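You operate a simulated robot arm through the tools that you are given. There is no shell and no other tool. Be economical: measure what you need, move in short steps, check, and stop when the job is done.

Carry out the task below with a simulated robot arm. There is one attempt and no reset: what you move stays moved.

TASK
Put things in order on the kitting table. At the end: the blue pad stands where the grey filter stood; the grey filter stands where the green bracket stood; the white filter from the kitting table is on the black plate; the green bracket from the kitting table stands on top of the silver valve block; whatever was shut is shut again. Leave all else as you found it, and nothing knocked over.
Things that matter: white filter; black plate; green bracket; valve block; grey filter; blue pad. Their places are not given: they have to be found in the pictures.

It is judged by the outcome, as a careful person would: the job done as asked, and still so three seconds after it is handed in. It fails if anything else is knocked over, pushed out of place, dropped, spilled or broken.

THE ROBOT
A 7-joint arm with a two-finger parallel gripper, fixed in place. Base frame: the origin is at the foot of the arm, x ahead of it, y to its left, z up; the work surface is at about z = 800. Lengths are in mm, angles in rad, forces in N, time in s.
With the tool pointing down near the work surface it reaches from about 300 to 700 mm from the base axis. Its first joint turns from -1.152 to 1.152 rad. Payload 1.57 kg.
Tool frame: the origin (TCP) lies between the finger pads and is the grasp point; the fingertips stand 30 mm ahead of it; z points along the fingers, y is the line along which they close. The gripper opens to 110 mm. The fingers are 24 mm wide and 12 mm thick; the gripper's body (48 by 112 mm) begins 78 mm behind the TCP.
Orientation is that of the tool frame in the base frame, as [roll, pitch, yaw] about the fixed x, y, z axes, in that order (R = Rz(yaw) Ry(pitch) Rx(roll)). With the fingers straight down and closing along the base's y, the tool's x points along the base's -x, its y along +y and its z along -z.

THE INTERFACE
- The arm moves only by the tool arm_command. Its argument "moves" is a list of rows, each a list of 7 numbers: the shift along the tool's x, y, z in mm, then the turn, a rotation vector about the tool's x, y, z in rad, then the closure, from 0 (fully open) to 1 (shut). In form: [[dx, dy, dz, rx, ry, rz, fingers], ...]. A call has 1 to 8 rows; each row shifts and turns the commanded pose from where the row before left it, along the tool's axes as they then stand. A row lasts 0.2 s, in which the tool goes at most 50 mm and 0.15 rad; a call with a longer step from one row to the next is refused whole, and so is a gripper value outside its range. A pose out of reach is approached as far as the arm can. The call stops where the force on the tool passes 40 N (or 10 N more than at its start, if that is more) or the arm is blocked; 0.2 s more then pass. The fingers move at their own pace (about 108 mm/s each) and stop on an object; they squeeze with about 43 N. The grip force told is the motor's: it shows also when the fingers shut on nothing. Time passes only in rows, and 0.2 s behind the last, so rows that do not move let the fingers close. It gives the time, the measured TCP pose, the force on the tool (base axes), the opening and the grip force at its end, in the units of the frame above (readings bear some noise).
- Cameras (640 x 400 px; columns grow to the right, rows downward): "scene" is fixed at [160.1, -391.2, 1392.3]; the picture's right is [0.82, -0.57, 0.00], its down [-0.38, -0.55, -0.74] and it looks along [0.42, 0.61, -0.67] (base axes); focal length 352 px, centre (320, 200). "wrist" rides on the gripper at [-36, 0, -80] in the tool frame; the picture's right is [0.00, -1.00, 0.00], its down [0.97, 0.00, -0.24] and it looks along [0.24, 0.00, 0.97] (tool axes); focal length 218 px, centre (320, 200).
- capture(camera): a new picture of that camera. No time passes.
- pixel_to_xyz(camera, pixels): for up to 12 pixels [column, row] of the newest picture of that camera ("zoom" is the newest enlarged one), the place [x, y, z] in the base frame of the surface seen there, good to about 3 mm. No time passes.
- enlarge(camera, box): a new picture of the part [left, top, right, bottom] of that camera's present view, enlarged. No time passes.
- sign_off(): hands the job in; it is judged then, once.

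Work in short steps. Measure before you move; look again where a grasp or a placing could have gone wrong, and mend it. You have 80 turns and 46 pictures in all, those below and enlarged ones among them. Open the gripper and draw the arm clear of the work before you hand the job in, unless the task says otherwise; then end with one line.

The tools are called after ">>>" as a command line: name --pt "numbers of a row" for each row, then --argument value for the rest, lists and objects as JSON in quotes. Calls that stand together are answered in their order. arm_command: Moves the arm, as the interface text tells. Its arguments: {"type":"object","properties":{"moves":{"type":"array","items":{"type":"array","items":{"type":"number"}}}},"required":["moves"]} The other tools are called the same way: capture (camera) takes a picture; pixel_to_xyz (camera, pixels) gives the place of the surface under pixels of a picture; enlarge (camera, box) takes an enlarged picture of a part of a camera's view; sign_off () hands the job in.

At the start:

```text
clock: 0.0
tool_pos: [405.1, 92.0, 1093.0]
ee_rot: [3.141, 0.002, 3.139]
ft_force: [0.0, -0.2, 0.8]
opening: 109.7
finger_force: 0.0
```

scene: 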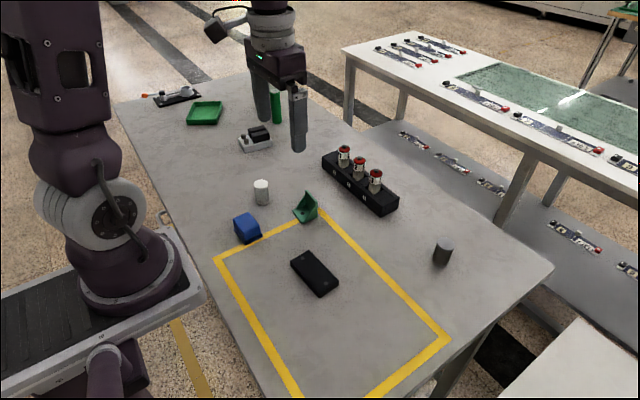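
wrist: 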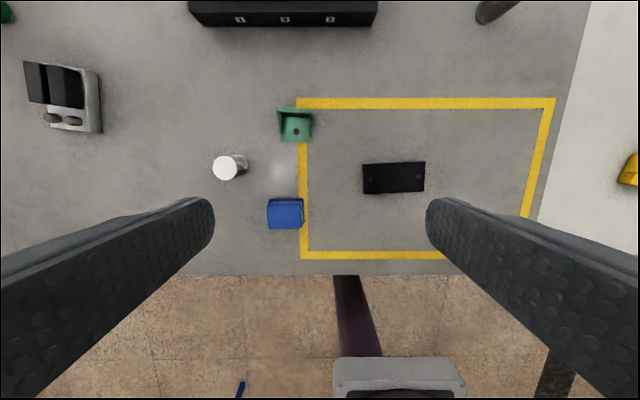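

The scene shows the white filter (261,190), blue pad (247,228), green bracket (306,208), black plate (315,273), grey filter (442,252) and a silver block (256,138). I enlarge to identify them.

>>> enlarge --camera "scene" --box '[120, 60, 360, 210]'

>>> enlarge --camera "scene" --box '[220, 140, 480, 302]'

```text
2.67 times, centred on (240, 135) of scene
```

zoom: 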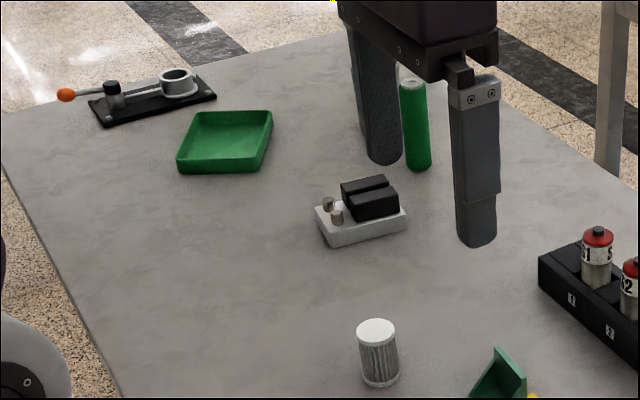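

```text
2.46 times, centred on (350, 221) of scene
```

zoom: 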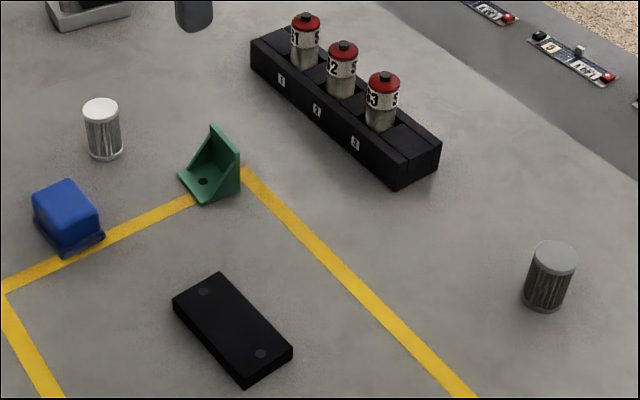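

Measure objects in the newest zoom, and scene points for the valve block.

>>> pixel_to_xyz --camera "zoom" --pixels '[[101, 108], [104, 156], [66, 196], [68, 236], [212, 128], [238, 190], [181, 177], [206, 201], [232, 328], [555, 258], [545, 307], [203, 182]]'

>>> pixel_to_xyz --camera "scene" --pixels '[[256, 128], [262, 136], [249, 131], [268, 133], [242, 148], [257, 148], [272, 144], [246, 139], [239, 139], [276, 108], [340, 152]]'

>>> pixel_to_xyz --camera "wrist" --pixels '[[47, 82], [66, 86], [82, 70], [100, 100], [60, 122], [297, 125], [297, 110], [280, 110], [312, 135], [284, 210], [363, 165], [425, 190]]'

```text
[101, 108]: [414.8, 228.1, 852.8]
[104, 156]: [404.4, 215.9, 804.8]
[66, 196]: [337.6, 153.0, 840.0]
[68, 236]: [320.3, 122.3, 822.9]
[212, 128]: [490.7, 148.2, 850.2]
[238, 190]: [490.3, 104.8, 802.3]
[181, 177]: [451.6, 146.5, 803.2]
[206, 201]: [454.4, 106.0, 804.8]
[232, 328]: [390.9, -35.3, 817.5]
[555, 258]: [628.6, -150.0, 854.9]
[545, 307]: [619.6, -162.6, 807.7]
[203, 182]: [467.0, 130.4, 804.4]
```

```text
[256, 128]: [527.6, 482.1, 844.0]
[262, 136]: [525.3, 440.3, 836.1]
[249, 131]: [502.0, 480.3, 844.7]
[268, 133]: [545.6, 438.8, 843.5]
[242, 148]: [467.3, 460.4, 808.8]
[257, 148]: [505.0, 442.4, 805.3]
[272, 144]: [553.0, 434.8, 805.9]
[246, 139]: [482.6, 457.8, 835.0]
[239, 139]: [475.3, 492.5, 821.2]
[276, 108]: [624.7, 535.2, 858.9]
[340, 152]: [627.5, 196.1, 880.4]
```

```text
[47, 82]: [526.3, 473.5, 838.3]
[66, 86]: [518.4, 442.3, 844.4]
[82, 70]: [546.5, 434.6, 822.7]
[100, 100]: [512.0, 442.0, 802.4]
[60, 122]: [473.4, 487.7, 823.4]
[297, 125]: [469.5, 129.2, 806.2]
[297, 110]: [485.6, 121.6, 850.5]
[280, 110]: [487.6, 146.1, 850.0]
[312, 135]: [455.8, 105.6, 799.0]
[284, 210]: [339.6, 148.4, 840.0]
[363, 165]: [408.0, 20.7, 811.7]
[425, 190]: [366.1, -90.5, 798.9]
```

I take close views of the bracket and the valve block.

>>> enlarge --camera "wrist" --box '[250, 90, 346, 150]'

>>> enlarge --camera "scene" --box '[280, 180, 340, 230]'

>>> enlarge --camera "scene" --box '[226, 114, 290, 160]'

```text
6.67 times, centred on (298, 120) of wrist
```

zoom: 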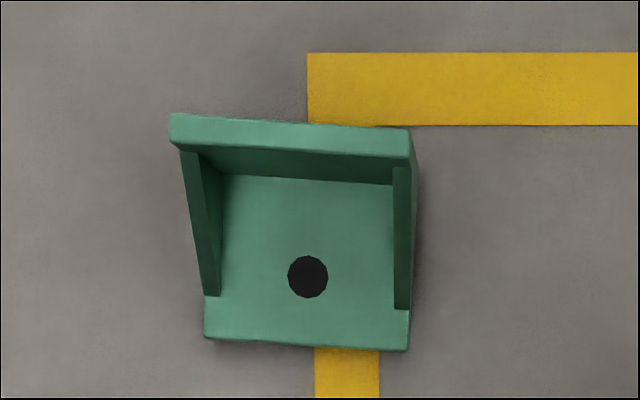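

```text
8.00 times, centred on (310, 205) of scene
```

zoom: 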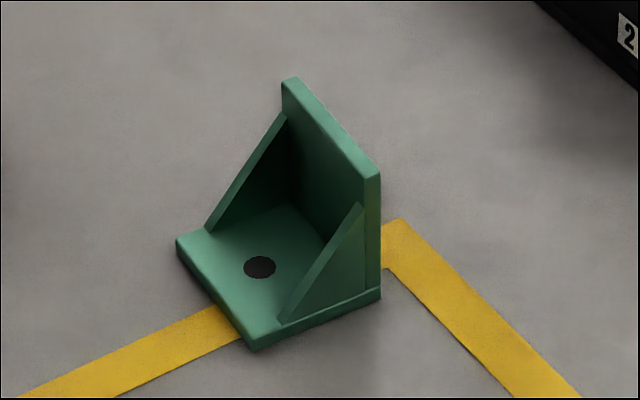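

```text
8.70 times, centred on (258, 137) of scene
```

zoom: 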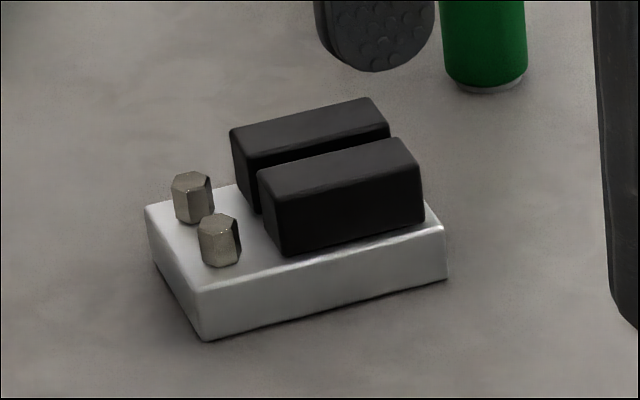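

Bracket is open to -x with a yaw of about -0.06 rad; sides are graspable along y. I measure coil tops in the newest zoom.

>>> pixel_to_xyz --camera "zoom" --pixels '[[236, 130], [366, 101], [386, 126], [250, 150], [264, 174], [396, 141], [418, 164], [283, 204], [150, 210], [207, 288], [440, 228], [190, 178]]'

```text
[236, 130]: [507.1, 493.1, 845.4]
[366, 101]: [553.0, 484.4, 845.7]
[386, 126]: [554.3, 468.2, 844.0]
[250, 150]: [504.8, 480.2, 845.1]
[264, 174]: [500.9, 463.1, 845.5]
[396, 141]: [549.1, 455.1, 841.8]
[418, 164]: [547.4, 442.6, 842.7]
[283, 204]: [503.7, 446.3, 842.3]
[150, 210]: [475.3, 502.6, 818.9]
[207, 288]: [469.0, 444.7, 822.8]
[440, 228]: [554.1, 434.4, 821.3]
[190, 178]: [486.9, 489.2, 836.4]
```

Bracket centre about (471,127), valve coil top centre about (527,467). I move above the bracket and align yaw.

>>> arm_command --pt "-16.5 8.75 35 0 0 0 0" --pt "-16.5 8.75 35 0 0 0 0" --pt "-16.5 8.75 35 0 0 0 0" --pt "-16.5 8.75 35 0 0 0 0" --pt "0 0 0 0 0 0.06 0"

>>> capture --camera "wrist"

```text
clock: 1.2
tool_pos: [470.4, 128.1, 954.5]
ee_rot: [-3.141, 0.002, 3.08]
ft_force: [-0.7, -1.1, -0.1]
opening: 110.0
finger_force: 0.0
```

```text
38 pictures are left
```

wrist: 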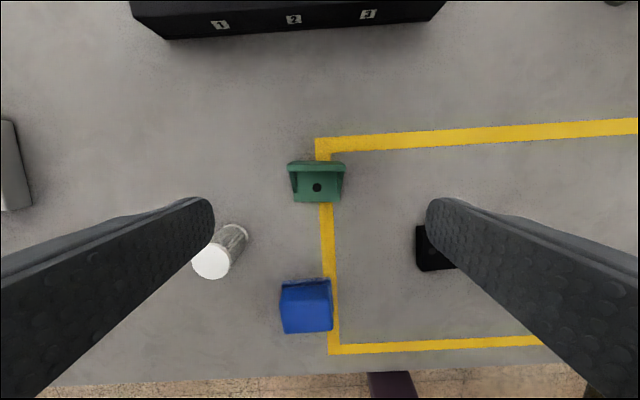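

The bracket looks square to the gripper at (317,182). Measure its edges.

>>> pixel_to_xyz --camera "wrist" --pixels '[[289, 165], [345, 165], [295, 201], [340, 201], [317, 163], [317, 201], [317, 187], [340, 180], [294, 180]]'

```text
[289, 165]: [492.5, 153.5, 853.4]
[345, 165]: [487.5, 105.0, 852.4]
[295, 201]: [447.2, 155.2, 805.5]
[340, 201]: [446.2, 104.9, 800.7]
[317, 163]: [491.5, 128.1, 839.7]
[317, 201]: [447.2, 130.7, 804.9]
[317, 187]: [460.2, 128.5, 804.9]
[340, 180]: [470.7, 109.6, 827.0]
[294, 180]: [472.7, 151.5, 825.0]
```

Centre about (470,129): I descend to z 835 and close.

>>> arm_command --pt "0 0 40 0 0 0 0" --pt "0 0 40 0 0 0 0" --pt "0 0 37 0 0 0 0" --pt "0 0 0 0 0 0 0" --pt "0 0 0 0 0 0 0.6" --pt "0 0 0 0 0 0 1" --pt "0 0 0 0 0 0 1"

```text
clock: 2.8
tool_pos: [471.0, 125.4, 836.8]
ee_rot: [3.14, 0.002, 3.08]
ft_force: [0.5, -0.2, 0.8]
opening: 0.0
finger_force: 21.5
```

Opening reads 0: the fingers shut on nothing. I look.

>>> capture --camera "scene"

>>> capture --camera "wrist"

```text
37 pictures are left
```

scene: 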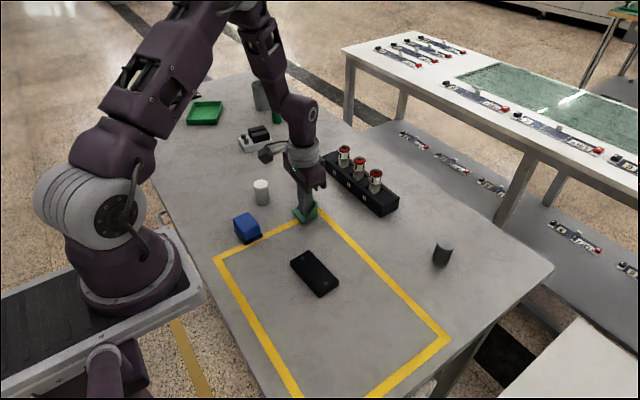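

```text
36 pictures are left
```

wrist: 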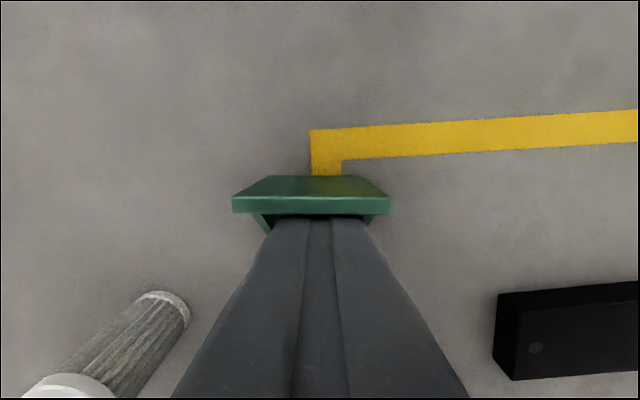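

The fingers passed the thin side gussets without gripping (they now stand shut between them) and the bracket seems unmoved. I'll go up and grip the upright wall across its thickness instead, turning the gripper 90°.

>>> arm_command --pt "0 0 -40 0 0 0 1" --pt "0 0 -40 0 0 0 1" --pt "0 0 -30 0 0 -0.15 0.6" --pt "0 0 0 0 0 -0.15 0.6" --pt "0 0 0 0 0 -0.15 0.6" --pt "0 0 0 0 0 -0.15 0.6" --pt "0 0 0 0 0 -0.15 0.6" --pt "0 0 0 0 0 -0.15 0.6"

>>> arm_command --pt "0 0 0 0 0 -0.15 0.6" --pt "0 0 0 0 0 -0.15 0.6" --pt "0 0 0 0 0 -0.15 0.6" --pt "0 0 0 0 0 -0.15 0.6" --pt "0 0 0 0 0 -0.0708 0.6" --pt "0 0 0 0 0 0 0.6"

>>> capture --camera "wrist"

>>> enlarge --camera "scene" --box '[260, 160, 340, 210]'

```text
clock: 4.6
tool_pos: [471.3, 126.7, 946.0]
ee_rot: [-3.14, 0.002, -2.3]
ft_force: [-0.3, -0.5, 0.0]
opening: 44.0
finger_force: 0.0
```

```text
clock: 6.0
tool_pos: [471.0, 126.5, 946.9]
ee_rot: [-3.141, 0.0, -1.63]
ft_force: [-0.4, -0.6, 0.3]
opening: 44.1
finger_force: 0.1
```

```text
35 pictures are left
```

wrist: 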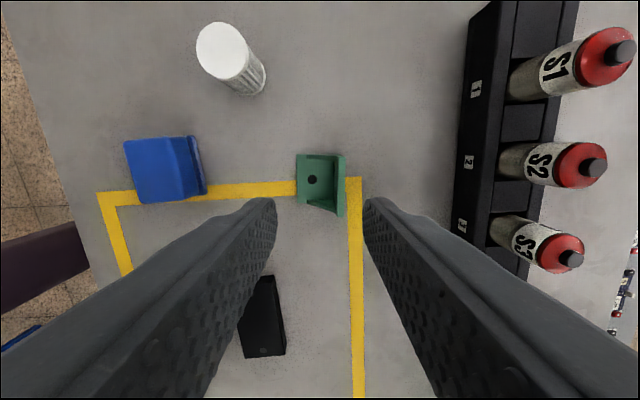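

```text
8.00 times, centred on (300, 185) of scene
```

zoom: 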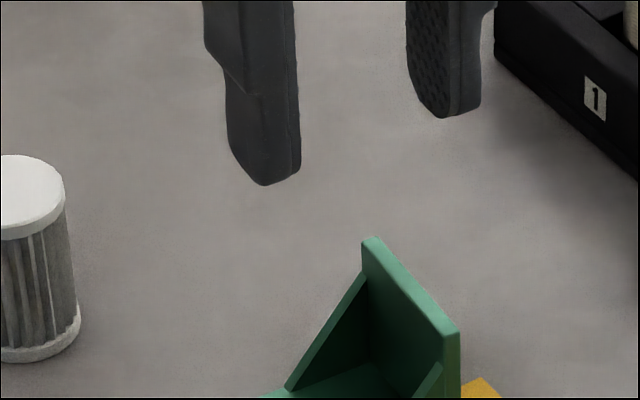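

Measure the wall top in this view (it spans about (343,155)-(343,215)).

>>> pixel_to_xyz --camera "wrist" --pixels '[[341, 158], [341, 185], [341, 210], [336, 185], [344, 185], [299, 157], [300, 200], [312, 179]]'

```text
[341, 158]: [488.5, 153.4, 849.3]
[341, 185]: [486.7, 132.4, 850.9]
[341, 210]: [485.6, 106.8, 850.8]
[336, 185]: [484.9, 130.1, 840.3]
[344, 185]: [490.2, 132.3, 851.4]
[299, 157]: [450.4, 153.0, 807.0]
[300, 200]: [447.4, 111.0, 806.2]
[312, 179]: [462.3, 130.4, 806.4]
```

Wall centre about (487.3,130), squared to the tool. Shift over it, descend to z 838 and close.

>>> arm_command --pt "-4 -16.3 0 0 0 0 0.6" --pt "0 0 36 0 0 0 0.6" --pt "0 0 36 0 0 0 0.6" --pt "0 0 36 0 0 0 0.6" --pt "0 0 0 0 0 0 0.6" --pt "0 0 0 0 0 0 1" --pt "0 0 0 0 0 0 1" --pt "0 0 0 0 0 0 1"

>>> capture --camera "wrist"

```text
clock: 7.8
tool_pos: [489.1, 130.2, 840.5]
ee_rot: [-3.14, -0.001, -1.633]
ft_force: [0.8, 0.3, -0.6]
opening: 5.9
finger_force: 25.9
```

```text
33 pictures are left
```

wrist: 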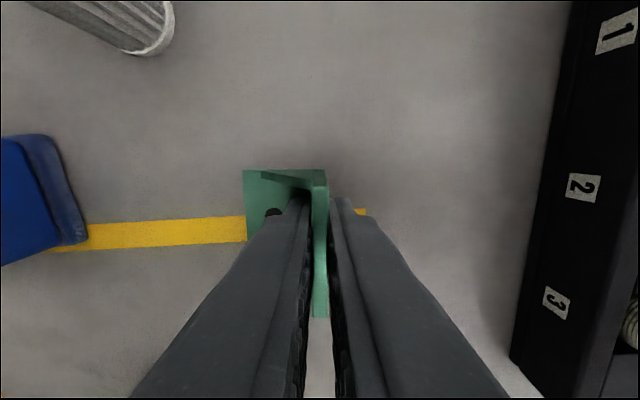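

The wall is gripped (opening 5.9). Lift 120 mm and turn the tool so the bracket will match the valve block (−1.65 rad).

>>> arm_command --pt "0 0 -40 0 0 0 1" --pt "0 0 -40 0 0 0 1" --pt "0 0 -40 0 0 0.15 1" --pt "0 0 0 0 0 0.15 1" --pt "0 0 0 0 0 0.15 1" --pt "0 0 0 0 0 0.15 1" --pt "0 0 0 0 0 0.15 1" --pt "0 0 0 0 0 0.15 1"

>>> arm_command --pt "0 0 0 0 0 0.15 1" --pt "0 0 0 0 0 0.15 1" --pt "0 0 0 0 0 0.15 1" --pt "0 0 0 0 0 0.15 1" --pt "0 0 0 0 0 0.15 1" --pt "0 0 0 0 0 0 1"

```text
clock: 9.6
tool_pos: [489.4, 130.0, 957.2]
ee_rot: [-3.142, 0.0, -2.535]
ft_force: [-0.3, -0.1, -1.1]
opening: 5.7
finger_force: 25.9
```

```text
clock: 11.0
tool_pos: [487.7, 130.8, 957.4]
ee_rot: [3.141, 0.003, 2.997]
ft_force: [-0.5, -0.4, -1.3]
opening: 5.8
finger_force: 25.7
```

Carry the bracket at height to above the valve block.

>>> arm_command --pt "1.46 39.8 0 0 0 0 1" --pt "1.46 39.8 0 0 0 0 1" --pt "1.46 39.8 0 0 0 0 1" --pt "1.46 39.8 0 0 0 0 1" --pt "1.46 39.8 0 0 0 0 1" --pt "1.46 39.8 0 0 0 0 1" --pt "1.46 39.8 0 0 0 0 1" --pt "1.46 39.8 0 0 0 0 1"

>>> capture --camera "wrist"

>>> enlarge --camera "scene" --box '[192, 70, 320, 150]'

```text
clock: 12.8
tool_pos: [516.7, 407.6, 958.5]
ee_rot: [-3.141, -0.001, 2.999]
ft_force: [0.8, 0.1, -1.4]
opening: 5.8
finger_force: 25.8
out of reach, approached as far as the arm can: row 8
```

```text
32 pictures are left
```

wrist: 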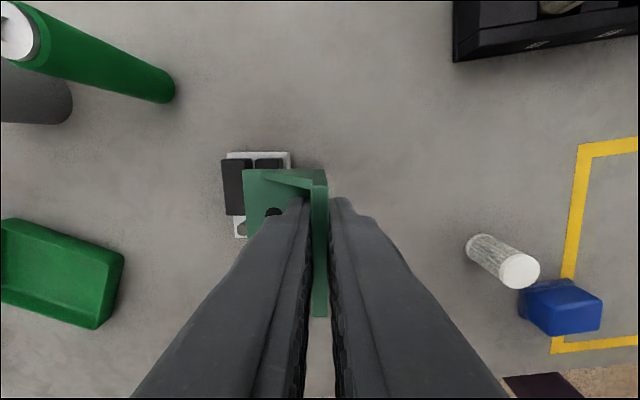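

```text
5.00 times, centred on (256, 110) of scene
```

zoom: 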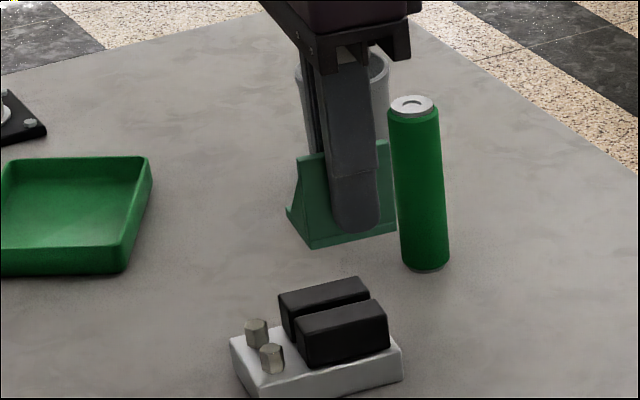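

Too high to reach: I lower 40 mm (bracket bottom ~878, above coils at 845), then see the pose.

>>> arm_command --pt "0 0 20 0 0 0 1" --pt "0 0 20 0 0 0 1" --pt "0 0 0 0 0 0 1"

```text
clock: 13.6
tool_pos: [517.1, 407.9, 918.4]
ee_rot: [-3.14, 0.001, 3.001]
ft_force: [-0.1, -0.3, -1.9]
opening: 5.4
finger_force: 25.9
```

Now continue the remaining ~40 mm in small rows.

>>> arm_command --pt "0.2 10 0 0 0 0 1" --pt "0.2 10 0 0 0 0 1" --pt "0.2 10 0 0 0 0 1" --pt "0.2 9.8 0 0 0 0 1" --pt "0 0 0 0 0 0 1"

>>> capture --camera "wrist"

>>> enlarge --camera "scene" --box '[208, 90, 304, 150]'

```text
clock: 14.8
tool_pos: [511.7, 414.7, 908.5]
ee_rot: [-3.109, -0.019, 3.007]
ft_force: [0.5, 0.6, -1.5]
opening: 5.8
finger_force: 25.9
out of reach, approached as far as the arm can: row 2, 3, 4
```

```text
30 pictures are left
```

wrist: 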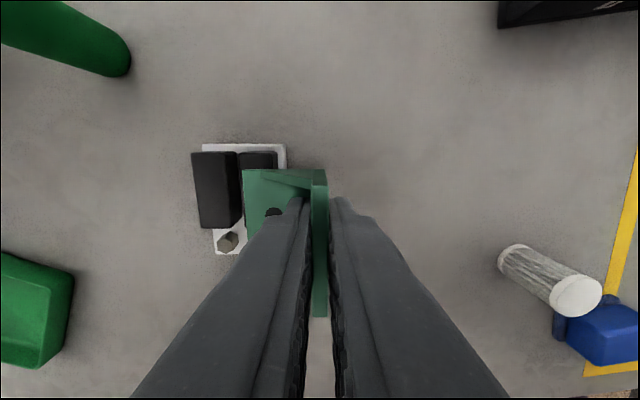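

```text
6.67 times, centred on (256, 120) of scene
```

zoom: 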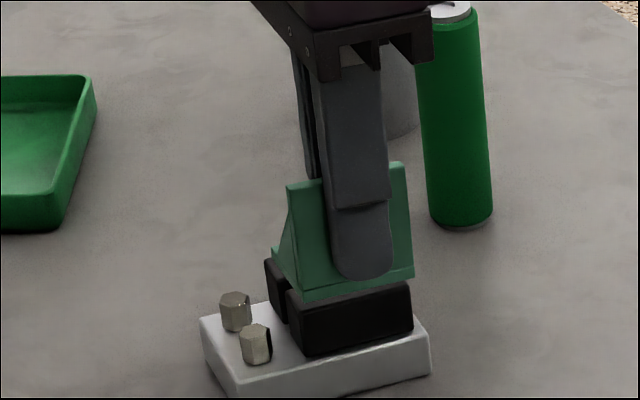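

The placing radius is just out of reach with a vertical tool. I'll set the bracket down on free table near (485,330), regrip it with the tool tilted in the wall's plane (fingers pointing outward), which gains reach.

>>> arm_command --pt "5 -29 -3 0 0 0 1" --pt "5 -29 0 0 0 0 1" --pt "5 -29 0 0 0 0 1" --pt "0 0 0 0 0 0 1"

```text
clock: 15.8
tool_pos: [512.0, 415.2, 909.8]
ee_rot: [-3.111, -0.019, 3.008]
ft_force: [0.2, 0.2, -0.7]
opening: 5.7
finger_force: 25.9
out of reach, approached as far as the arm can: row 1, 2, 3
```

The arm did not follow; I probe with a small move back and down-range.

>>> arm_command --pt "0 -10 0 0 0 0 1" --pt "0 -20 0 0 0 0 1" --pt "0 0 0 0 0 0 1"

```text
clock: 16.6
tool_pos: [509.6, 383.8, 910.8]
ee_rot: [3.14, 0.001, 3.001]
ft_force: [-0.5, -0.2, -2.1]
opening: 5.8
finger_force: 25.6
out of reach, approached as far as the arm can: row 1
```

Orientation is straight again. Move to (485,330) and descend.

>>> arm_command --pt "8.6 -28.5 0 0 0 0 1" --pt "8.6 -28.5 0 0 0 0 1" --pt "0 0 30 0 0 0 1" --pt "0 0 30 0 0 0 1" --pt "0 0 5 0 0 0 1" --pt "0 0 0 0 0 0 1"

>>> enlarge --camera "scene" --box '[208, 110, 336, 190]'

```text
clock: 18.0
tool_pos: [483.6, 331.9, 846.6]
ee_rot: [3.14, 0.001, 3.002]
ft_force: [0.1, 0.1, -2.2]
opening: 5.6
finger_force: 25.0
```

```text
5.00 times, centred on (272, 150) of scene
```

zoom: 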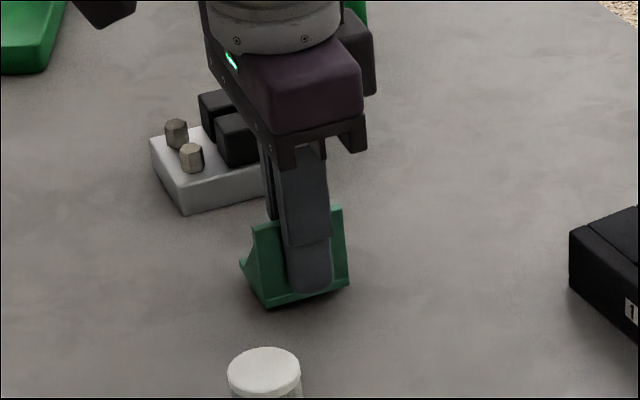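

Nearly down; lower in 2 mm steps watching force.

>>> arm_command --pt "0 0 2 0 0 0 1" --pt "0 0 2 0 0 0 1" --pt "0 0 1.5 0 0 0 1" --pt "0 0 0 0 0 0 1"

```text
clock: 19.0
tool_pos: [481.7, 331.0, 840.3]
ee_rot: [3.14, 0.002, 3.0]
ft_force: [-0.8, -0.6, 2.5]
opening: 5.7
finger_force: 25.7
```

Contact felt. Open partly, raise 4 mm, tilt the tool by 0.3 rad about its closing axis, and regrip.

>>> arm_command --pt "0 0 0 0 0 0 0.75" --pt "0 0 0 0 0 0 0.75" --pt "5 0 -4 0 0 0 0.75" --pt "0 0 0 0 -0.15 0 0.75" --pt "0 0 0 0 -0.15 0 0.75" --pt "0 0 0 0 0 0 0.75"

>>> enlarge --camera "scene" --box '[208, 110, 336, 190]'

>>> capture --camera "wrist"

```text
clock: 20.4
tool_pos: [477.4, 330.1, 844.9]
ee_rot: [3.139, 0.303, 3.002]
ft_force: [0.2, -0.3, 0.2]
opening: 27.5
finger_force: 0.0
```

```text
5.00 times, centred on (272, 150) of scene
```

zoom: 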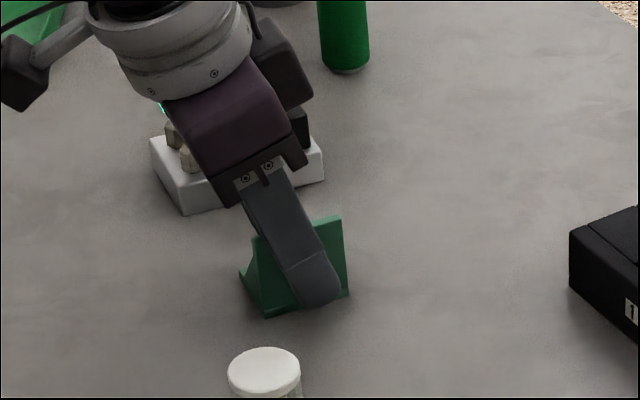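

```text
26 pictures are left
```

wrist: 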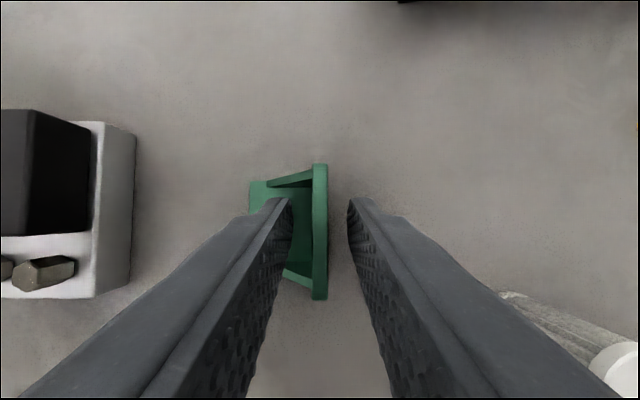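

Fingers straddle the wall. Close, lift 70 mm vertically, and carry to above the block.

>>> arm_command --pt "0 0 0 0 0 0 1" --pt "0 0 0 0 0 0 1" --pt "0 0 0 0 0 0 1" --pt "-10.4 0 -33.4 0 0 0 1" --pt "-10.4 0 -33.4 0 0 0 1" --pt "0 0 0 0 0 0 1"

>>> arm_command --pt "-5.1 30.1 1.6 0 0 0 1" --pt "-5.1 30.1 1.6 0 0 0 1" --pt "-5.1 30.1 1.6 0 0 0 1" --pt "-5.1 30.1 1.6 0 0 0 1" --pt "0 0 0 0 0 0 1"

>>> enlarge --camera "scene" --box '[208, 90, 304, 150]'

>>> capture --camera "wrist"

```text
clock: 21.8
tool_pos: [476.4, 332.2, 914.2]
ee_rot: [-3.141, 0.301, 3.001]
ft_force: [0.4, 0.0, -1.3]
opening: 5.5
finger_force: 25.7
```

```text
clock: 23.0
tool_pos: [514.8, 447.5, 913.8]
ee_rot: [-3.141, 0.301, 3.001]
ft_force: [0.8, 0.7, -1.9]
opening: 5.5
finger_force: 25.8
```

```text
6.67 times, centred on (256, 120) of scene
```

zoom: 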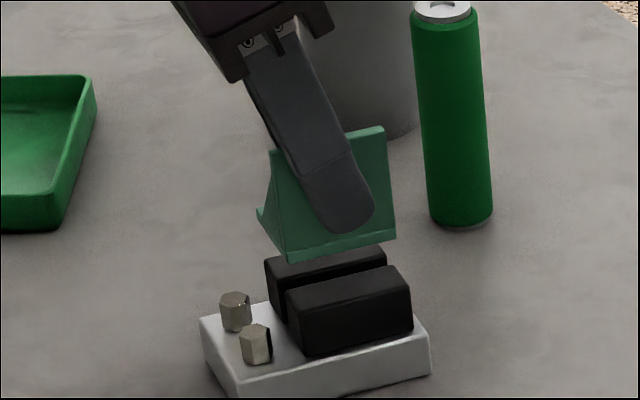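

```text
24 pictures are left
```

wrist: 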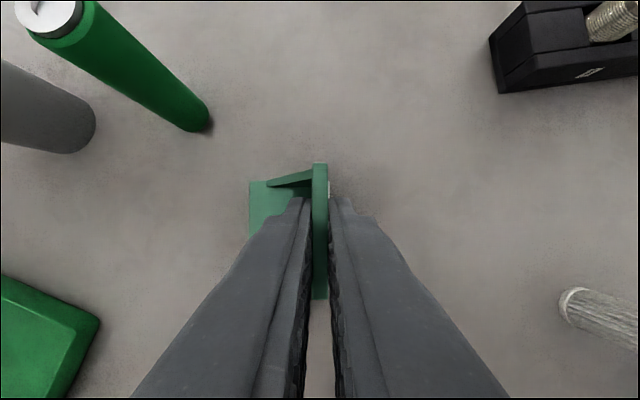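

Reached (514.8,447.5,913.8). I measure the bracket's bottom edge against the coil tops.

>>> pixel_to_xyz --camera "zoom" --pixels '[[290, 259], [394, 236], [262, 219], [292, 292], [405, 268], [390, 240], [300, 300]]'

```text
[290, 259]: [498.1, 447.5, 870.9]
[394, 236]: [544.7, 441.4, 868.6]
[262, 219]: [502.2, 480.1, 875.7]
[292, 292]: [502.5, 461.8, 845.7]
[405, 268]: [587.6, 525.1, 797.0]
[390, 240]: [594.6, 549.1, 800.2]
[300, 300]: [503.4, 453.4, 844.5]
```

Bracket bottom is at ~869 over coils at 844.5, well aligned; shift +3 x and lower 20 mm, then small steps.

>>> arm_command --pt "-2.8 0.4 0.9 0 0 0 1" --pt "3 0 9.5 0 0 0 1" --pt "3 0 9.5 0 0 0 1" --pt "0.6 0 1.9 0 0 0 1" --pt "0 0 0 0 0 0 1"

>>> enlarge --camera "scene" --box '[208, 90, 304, 150]'

```text
clock: 24.2
tool_pos: [517.4, 446.8, 892.7]
ee_rot: [3.14, 0.302, 3.001]
ft_force: [0.1, -0.1, -1.3]
opening: 5.7
finger_force: 25.8
```

```text
6.67 times, centred on (256, 120) of scene
```

zoom: 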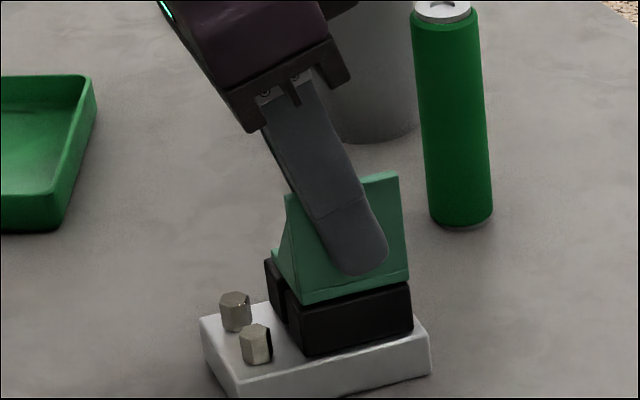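

Almost touching; lower 1 mm steps.

>>> arm_command --pt "0.3 0 0.95 0 0 0 1" --pt "0.3 0 0.95 0 0 0 1" --pt "0 0 0 0 0 0 1"

>>> arm_command --pt "0.3 0 0.95 0 0 0 1" --pt "0 0 0 0 0 0 1"

```text
clock: 25.0
tool_pos: [518.7, 447.9, 889.8]
ee_rot: [3.139, 0.301, 3.001]
ft_force: [-1.1, -0.1, 1.2]
opening: 5.7
finger_force: 26.0
```

```text
clock: 25.6
tool_pos: [518.4, 447.5, 890.0]
ee_rot: [3.14, 0.303, 3.001]
ft_force: [-4.1, -2.2, 13.2]
opening: 5.7
finger_force: 25.4
```

Contact at 13 N. Ease 0.7 mm, open partly, and withdraw along the tool axis.

>>> arm_command --pt "-0.2 0 -0.7 0 0 0 1" --pt "0 0 0 0 0 0 0.75" --pt "0 0 0 0 0 0 0.75" --pt "0 0 -25 0 0 0 0.75" --pt "0 0 -40 0 0 0 0.75" --pt "0 0 -20 0 0 0 0.75"

>>> enlarge --camera "scene" --box '[208, 90, 304, 150]'

```text
clock: 27.0
tool_pos: [492.6, 448.6, 972.2]
ee_rot: [-3.14, 0.303, 3.001]
ft_force: [-0.1, -0.2, -0.8]
opening: 27.5
finger_force: 0.1
```

```text
6.67 times, centred on (256, 120) of scene
```

zoom: 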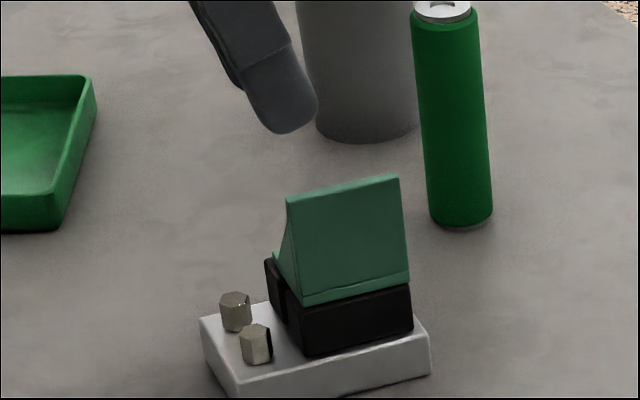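

The bracket stands on the coils. Now straighten the tool and travel towards the grey filter.

>>> arm_command --pt "0 -40 0 0 0 0 0.75" --pt "0 -40 0 0 0.15 0 0.75" --pt "0 -40 0 0 0.151 0 0.75" --pt "0 -40 0 0 0 -0.14 0.5" --pt "0 -40 0 0 0 0 0.5" --pt "0 -40 0 0 0 0 0.5" --pt "0 -40 0 0 0 0 0.5" --pt "0 -40 0 0 0 0 0.5"

>>> enlarge --camera "scene" --box '[394, 222, 490, 282]'

```text
refused: row 3 steps farther than a row can; nothing moved
```

```text
6.67 times, centred on (442, 252) of scene
```

zoom: 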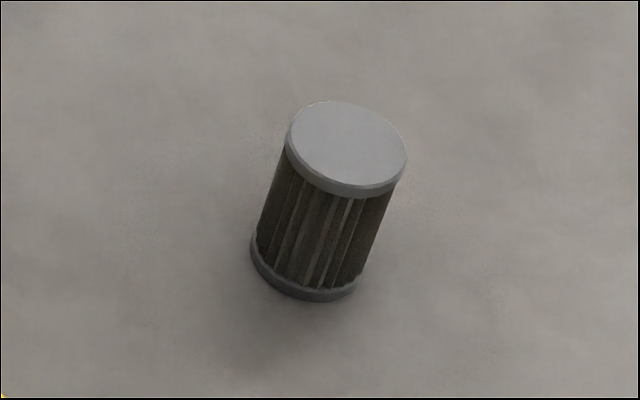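

>>> arm_command --pt "0 -40 0 0 0 0 0.75" --pt "0 -40 0 0 0.15 0 0.75" --pt "0 -40 0 0 0.15 0 0.75" --pt "0 -40 0 0 0 -0.14 0.5" --pt "0 -40 0 0 0 0 0.5" --pt "0 -40 0 0 0 0 0.5" --pt "0 -40 0 0 0 0 0.5" --pt "0 -40 0 0 0 0 0.5"

>>> pixel_to_xyz --camera "zoom" --pixels '[[291, 135], [403, 160], [348, 108], [345, 180], [348, 145], [305, 296], [258, 262], [348, 290]]'

```text
clock: 28.8
tool_pos: [469.0, 133.1, 970.7]
ee_rot: [3.14, 0.002, -3.14]
ft_force: [0.3, -0.1, 0.3]
opening: 55.0
finger_force: 0.0
```

```text
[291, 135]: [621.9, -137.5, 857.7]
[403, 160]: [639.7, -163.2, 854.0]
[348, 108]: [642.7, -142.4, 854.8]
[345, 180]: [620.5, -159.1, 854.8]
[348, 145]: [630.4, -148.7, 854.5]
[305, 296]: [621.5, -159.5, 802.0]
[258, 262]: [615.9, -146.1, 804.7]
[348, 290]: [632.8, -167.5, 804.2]
```

Grey filter centre ≈ (630,-150.5), top 855. Move above it at z≈920 with 55 mm opening.

>>> arm_command --pt "-23 -40.5 7 0 0 0 0.45" --pt "-23 -40.5 7 0 0 0 0.45" --pt "-23 -40.5 7 0 0 0 0.45" --pt "-23 -40.5 7 0 0 0 0.45" --pt "-23 -40.5 7 0 0 0 0.45" --pt "-23 -40.5 7 0 0 0 0.45" --pt "-23 -40.5 7 0 0 0 0.45" --pt "0 0 0 0 0 0 0.45"

>>> capture --camera "wrist"

```text
clock: 30.6
tool_pos: [630.7, -153.5, 922.2]
ee_rot: [3.141, 0.0, 3.141]
ft_force: [0.6, -0.3, 0.2]
opening: 60.4
finger_force: 0.1
```

```text
20 pictures are left
```

wrist: 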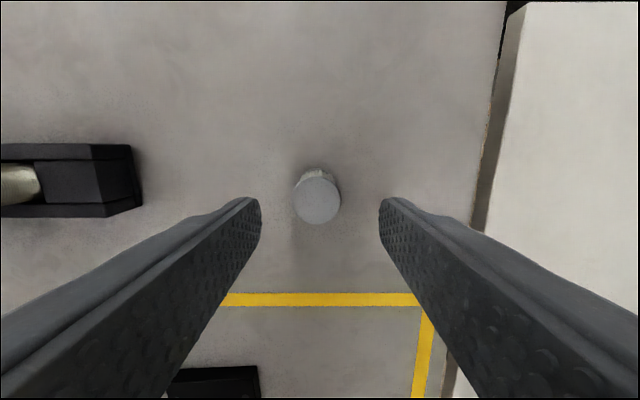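

>>> pixel_to_xyz --camera "wrist" --pixels '[[295, 198], [340, 198], [317, 222], [317, 182], [317, 200], [315, 170]]'

```text
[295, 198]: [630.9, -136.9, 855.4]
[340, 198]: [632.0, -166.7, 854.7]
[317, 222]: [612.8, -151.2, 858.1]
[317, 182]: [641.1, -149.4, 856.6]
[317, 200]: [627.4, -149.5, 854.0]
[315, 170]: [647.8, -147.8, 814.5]
```

Centre (630,-151). Descend to z≈834 and grip.

>>> arm_command --pt "0 2 30 0 0 0 0.45" --pt "0 0 30 0 0 0 0.45" --pt "0 0 28 0 0 0 0.45" --pt "0 0 0 0 0 0 0.45" --pt "0 0 0 0 0 0 1" --pt "0 0 0 0 0 0 1" --pt "0 0 0 0 0 0 1"

```text
clock: 32.2
tool_pos: [630.5, -149.7, 833.8]
ee_rot: [3.141, 0.002, -3.141]
ft_force: [-0.1, -0.4, 0.8]
opening: 33.4
finger_force: 41.0
```

Gripped (33.4 mm). Lift 90 mm and carry towards the bracket's old spot (470,129).

>>> arm_command --pt "0 0 -20 0 0 0 1" --pt "0 0 -35 0 0 0 1" --pt "0 0 -35 0 0 0 1" --pt "23 39.9 0 0 0 0 1" --pt "23 39.9 0 0 0 0 1" --pt "23 39.9 0 0 0 0 1" --pt "23 39.9 0 0 0 0 1" --pt "0 0 0 0 0 0 1"

>>> arm_command --pt "23 39.9 0 0 0 0 1" --pt "23 39.9 0 0 0 0 1" --pt "23 39.9 0 0 0 0 1" --pt "0 0 0 0 0 0 1" --pt "0 0 0 0 0 0 1"

```text
clock: 34.0
tool_pos: [539.6, 12.4, 924.1]
ee_rot: [3.139, 0.003, 3.14]
ft_force: [-0.4, -0.6, 0.5]
opening: 33.3
finger_force: 41.2
```

```text
clock: 35.2
tool_pos: [470.0, 130.7, 924.0]
ee_rot: [3.14, 0.001, 3.141]
ft_force: [0.2, -0.3, -0.1]
opening: 33.5
finger_force: 41.7
```

Positioned at (470,130). Lower.

>>> arm_command --pt "0 0 40 0 0 0 1" --pt "0 0 40 0 0 0 1" --pt "0 0 7 0 0 0 1" --pt "0 0 1 0 0 0 1" --pt "0 0 1 0 0 0 1" --pt "0 0 1 0 0 0 1" --pt "0 0 0 0 0 0 1"

```text
clock: 36.8
tool_pos: [471.3, 130.4, 833.8]
ee_rot: [3.141, 0.001, -3.14]
ft_force: [-1.2, 1.5, 13.6]
opening: 33.3
finger_force: 41.5
```

Contact. Release, lift, and check with both views.

>>> arm_command --pt "0 0 -0.7 0 0 0 1" --pt "0 0 0 0 0 0 0.4" --pt "0 0 0 0 0 0 0.4" --pt "0 0 -40 0 0 0 0.4" --pt "0 0 -40 0 0 0 0.4" --pt "15 0 -40 0 0 0 0.4" --pt "40 0 0 0 0 0 0.4" --pt "0 0 0 0 0 0 0.4"

>>> capture --camera "wrist"

>>> capture --camera "scene"

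```text
clock: 38.6
tool_pos: [417.0, 131.6, 954.6]
ee_rot: [3.14, 0.002, 3.141]
ft_force: [0.6, 0.0, 0.5]
opening: 65.8
finger_force: 0.1
```

```text
19 pictures are left
```

wrist: 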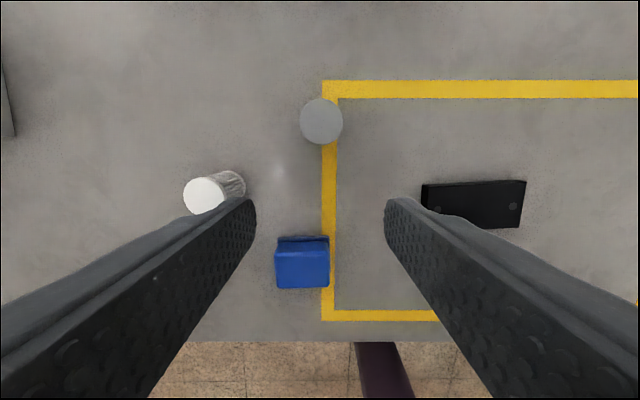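

```text
18 pictures are left
```

scene: 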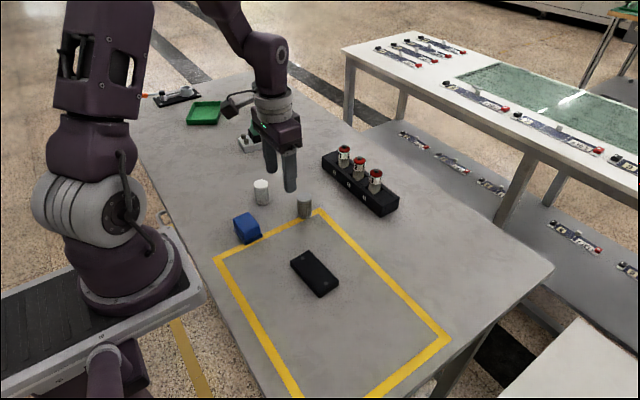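

Grey filter stands well. Now the blue pad, at wrist (302,262); measure it.

>>> enlarge --camera "wrist" --box '[254, 224, 350, 296]'

>>> pixel_to_xyz --camera "wrist" --pixels '[[277, 250], [327, 250], [278, 285], [326, 285], [302, 262], [302, 237], [279, 238], [328, 237], [300, 244], [322, 120], [301, 120], [343, 120]]'

>>> enlarge --camera "scene" --box '[215, 200, 287, 250]'

```text
5.56 times, centred on (302, 260) of wrist
```

zoom: 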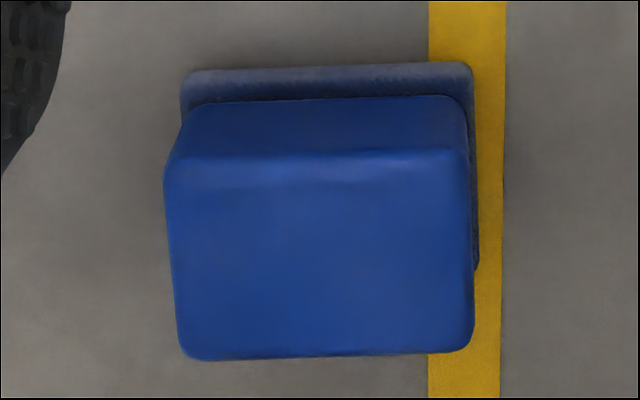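

```text
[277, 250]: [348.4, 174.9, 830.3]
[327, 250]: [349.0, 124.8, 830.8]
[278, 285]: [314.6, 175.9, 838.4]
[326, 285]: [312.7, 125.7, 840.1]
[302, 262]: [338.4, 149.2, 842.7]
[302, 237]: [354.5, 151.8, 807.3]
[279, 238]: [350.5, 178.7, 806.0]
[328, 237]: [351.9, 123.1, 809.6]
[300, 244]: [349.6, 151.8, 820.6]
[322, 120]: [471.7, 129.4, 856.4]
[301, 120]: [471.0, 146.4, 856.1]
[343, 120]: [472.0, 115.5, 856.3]
```

```text
8.00 times, centred on (251, 225) of scene
```

zoom: 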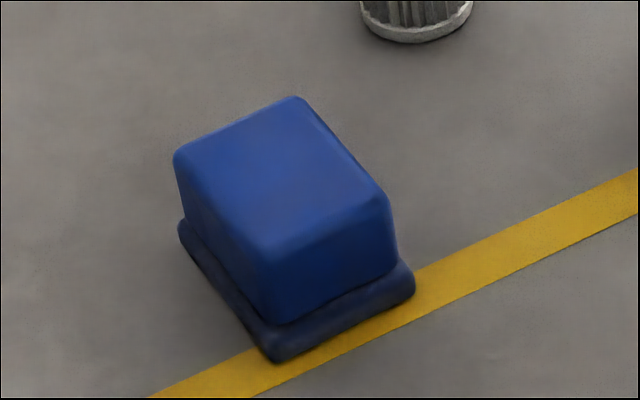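

Pad centre ≈ (332.5,150), body 50 mm across y, top 841, yaw ≈ +0.044. Move above and verify.

>>> arm_command --pt "42 9.2 0 0 0 0 0.2" --pt "42.5 9.2 0 0 0 0 0.2" --pt "0 0 40 0 0 -0.044 0.2" --pt "0 0 0 0 0 0 0.2"

>>> capture --camera "wrist"

```text
clock: 39.6
tool_pos: [332.4, 147.5, 917.1]
ee_rot: [-3.141, 0.002, -3.097]
ft_force: [0.2, -0.2, -0.8]
opening: 87.9
finger_force: 0.0
```

```text
15 pictures are left
```

wrist: 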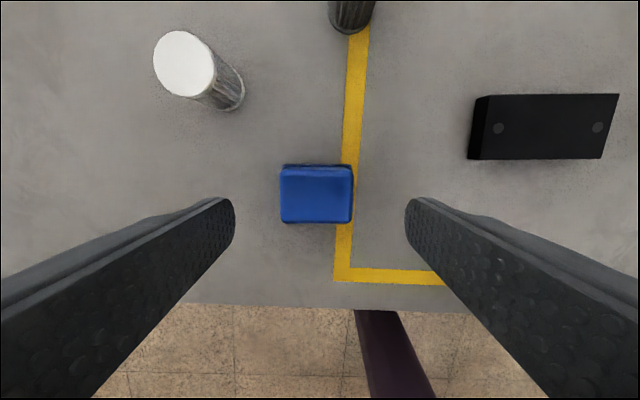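

>>> pixel_to_xyz --camera "wrist" --pixels '[[283, 195], [350, 195], [317, 172], [317, 220], [317, 195], [317, 163], [500, 128], [598, 126], [472, 158], [603, 158], [186, 64], [237, 100]]'

```text
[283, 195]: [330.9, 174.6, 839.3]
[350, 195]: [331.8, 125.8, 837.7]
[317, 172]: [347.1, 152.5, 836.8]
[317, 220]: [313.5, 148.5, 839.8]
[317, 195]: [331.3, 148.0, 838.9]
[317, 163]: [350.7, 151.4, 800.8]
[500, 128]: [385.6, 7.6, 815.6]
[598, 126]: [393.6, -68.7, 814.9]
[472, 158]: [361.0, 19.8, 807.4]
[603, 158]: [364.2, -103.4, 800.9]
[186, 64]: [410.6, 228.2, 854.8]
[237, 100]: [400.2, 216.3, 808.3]
```

Pad centre (331.5,150) agrees. Descend to z≈842 and grip.

>>> arm_command --pt "0 2 40 0 0 0 0.2" --pt "0 0 34 0 0 0 0.2" --pt "0 0 0 0 0 0 0.2" --pt "0 0 0 0 0 0 1" --pt "0 0 0 0 0 0 1" --pt "0 0 0 0 0 0 1"

>>> enlarge --camera "scene" --box '[203, 190, 299, 250]'

```text
clock: 41.0
tool_pos: [331.6, 150.5, 841.3]
ee_rot: [3.141, 0.001, -3.097]
ft_force: [-0.9, -0.7, -0.5]
opening: 55.0
finger_force: 43.3
```

```text
6.67 times, centred on (251, 220) of scene
```

zoom: 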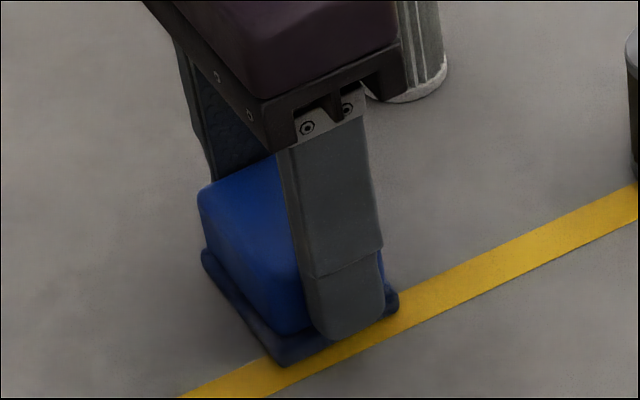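

Gripped. Lift 72 mm and carry towards (630,-151).

>>> arm_command --pt "0 0 -20 0 0 0 1" --pt "0 0 -30 0 0 0 1" --pt "0 0 -22 0 0 0 1" --pt "-31.7 -34.9 0 0 0 0 1" --pt "-31.7 -34.9 0 0 0 0 1" --pt "-31.7 -34.9 0 0 0 0 1" --pt "-31.7 -34.9 0 0 0 0 1" --pt "-31.7 -34.9 0 0 0 0 1"

>>> arm_command --pt "-31.7 -34.9 0 0 0 0 1" --pt "-31.7 -34.9 0 0 0 0 1" --pt "-31.7 -34.9 0 0 0 0 1" --pt "-31.7 -34.9 0 0 0 0 1" --pt "0 0 0 0 0 0 1" --pt "0 0 0 0 0 0 1"

```text
clock: 42.8
tool_pos: [498.4, -16.9, 915.1]
ee_rot: [-3.141, 0.001, -3.098]
ft_force: [0.2, -0.5, -1.2]
opening: 54.9
finger_force: 43.2
```

```text
clock: 44.2
tool_pos: [629.1, -150.7, 913.0]
ee_rot: [3.14, 0.001, -3.097]
ft_force: [-0.3, -0.6, -0.4]
opening: 55.0
finger_force: 43.4
```

At (629,-151). Lower to contact.

>>> arm_command --pt "0 0 40 0 0 0 1" --pt "0 0 28 0 0 0 1" --pt "0 0 1.5 0 0 0 1" --pt "0 0 1 0 0 0 1" --pt "0 0 1 0 0 0 1" --pt "0 0 0 0 0 0 1"

```text
clock: 45.6
tool_pos: [630.0, -152.0, 841.2]
ee_rot: [3.141, 0.001, -3.099]
ft_force: [-0.2, -0.2, -0.4]
opening: 55.1
finger_force: 43.3
```

>>> arm_command --pt "0 0 1 0 0 0 1" --pt "0 0 0 0 0 0 1"

```text
clock: 46.2
tool_pos: [630.6, -152.2, 840.6]
ee_rot: [3.141, 0.002, -3.099]
ft_force: [-6.2, 0.9, 14.5]
opening: 55.1
finger_force: 43.1
```

Contact at 14.5 N. Ease, open, lift.

>>> arm_command --pt "0 0 -0.6 0 0 0 1" --pt "0 0 0 0 0 0 0.25" --pt "0 0 0 0 0 0 0.25" --pt "0 0 -30 0 0 0 0.25" --pt "0 0 -30 0 0 0 0.25" --pt "30 10 -30 0 0 0 0.25" --pt "30 35 0 0 0 0 0.3" --pt "30 35 0 0 0 0.044 0.4"

>>> enlarge --camera "scene" --box '[378, 205, 506, 285]'

```text
clock: 48.0
tool_pos: [535.9, -72.8, 931.9]
ee_rot: [-3.141, 0.003, 3.141]
ft_force: [0.8, 0.4, -0.7]
opening: 66.0
finger_force: 0.1
```

```text
5.00 times, centred on (442, 245) of scene
```

zoom: 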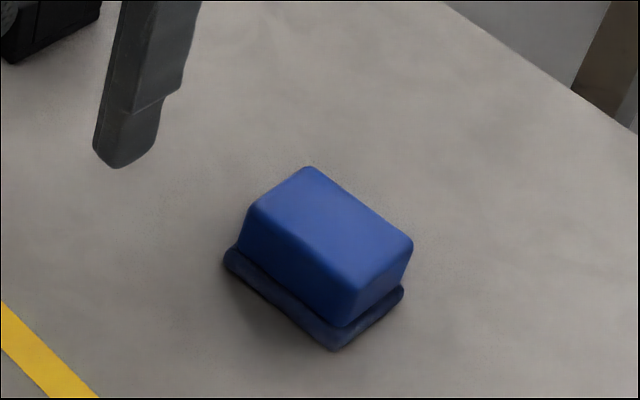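

Pad is placed. Go above the white filter at ≈ (412,228).

>>> arm_command --pt "17.7 43 0 0 0 0 0.4" --pt "17.7 43 0 0 0 0 0.4" --pt "17.7 43 0 0 0 0 0.4" --pt "17.7 43 0 0 0 0 0.4" --pt "17.7 43 0 0 0 0 0.4" --pt "17.7 43 0 0 0 0 0.4" --pt "17.7 43 0 0 0 0 0.4" --pt "0 0 0 0 0 0 0.4"

>>> capture --camera "wrist"

```text
clock: 49.8
tool_pos: [414.0, 227.5, 930.8]
ee_rot: [-3.14, 0.002, 3.141]
ft_force: [-0.6, -0.5, -0.1]
opening: 65.9
finger_force: 0.1
```

```text
12 pictures are left
```

wrist: 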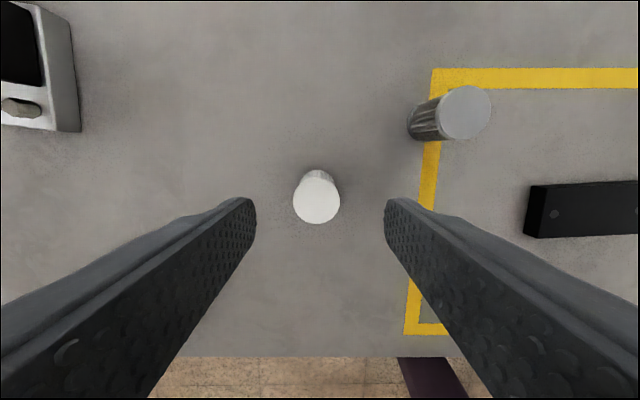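

Centred like the grey one was. Descend to z≈834 and grip.

>>> arm_command --pt "0 0 35 0 0 0 0.4" --pt "0 0 35 0 0 0 0.4" --pt "0 0 27 0 0 0 0.4" --pt "0 0 0 0 0 0 0.4" --pt "0 0 0 0 0 0 1" --pt "0 0 0 0 0 0 1" --pt "0 0 0 0 0 0 1"

```text
clock: 51.4
tool_pos: [413.6, 227.8, 834.1]
ee_rot: [-3.141, 0.002, 3.141]
ft_force: [0.3, -0.2, -0.2]
opening: 33.6
finger_force: 40.9
```

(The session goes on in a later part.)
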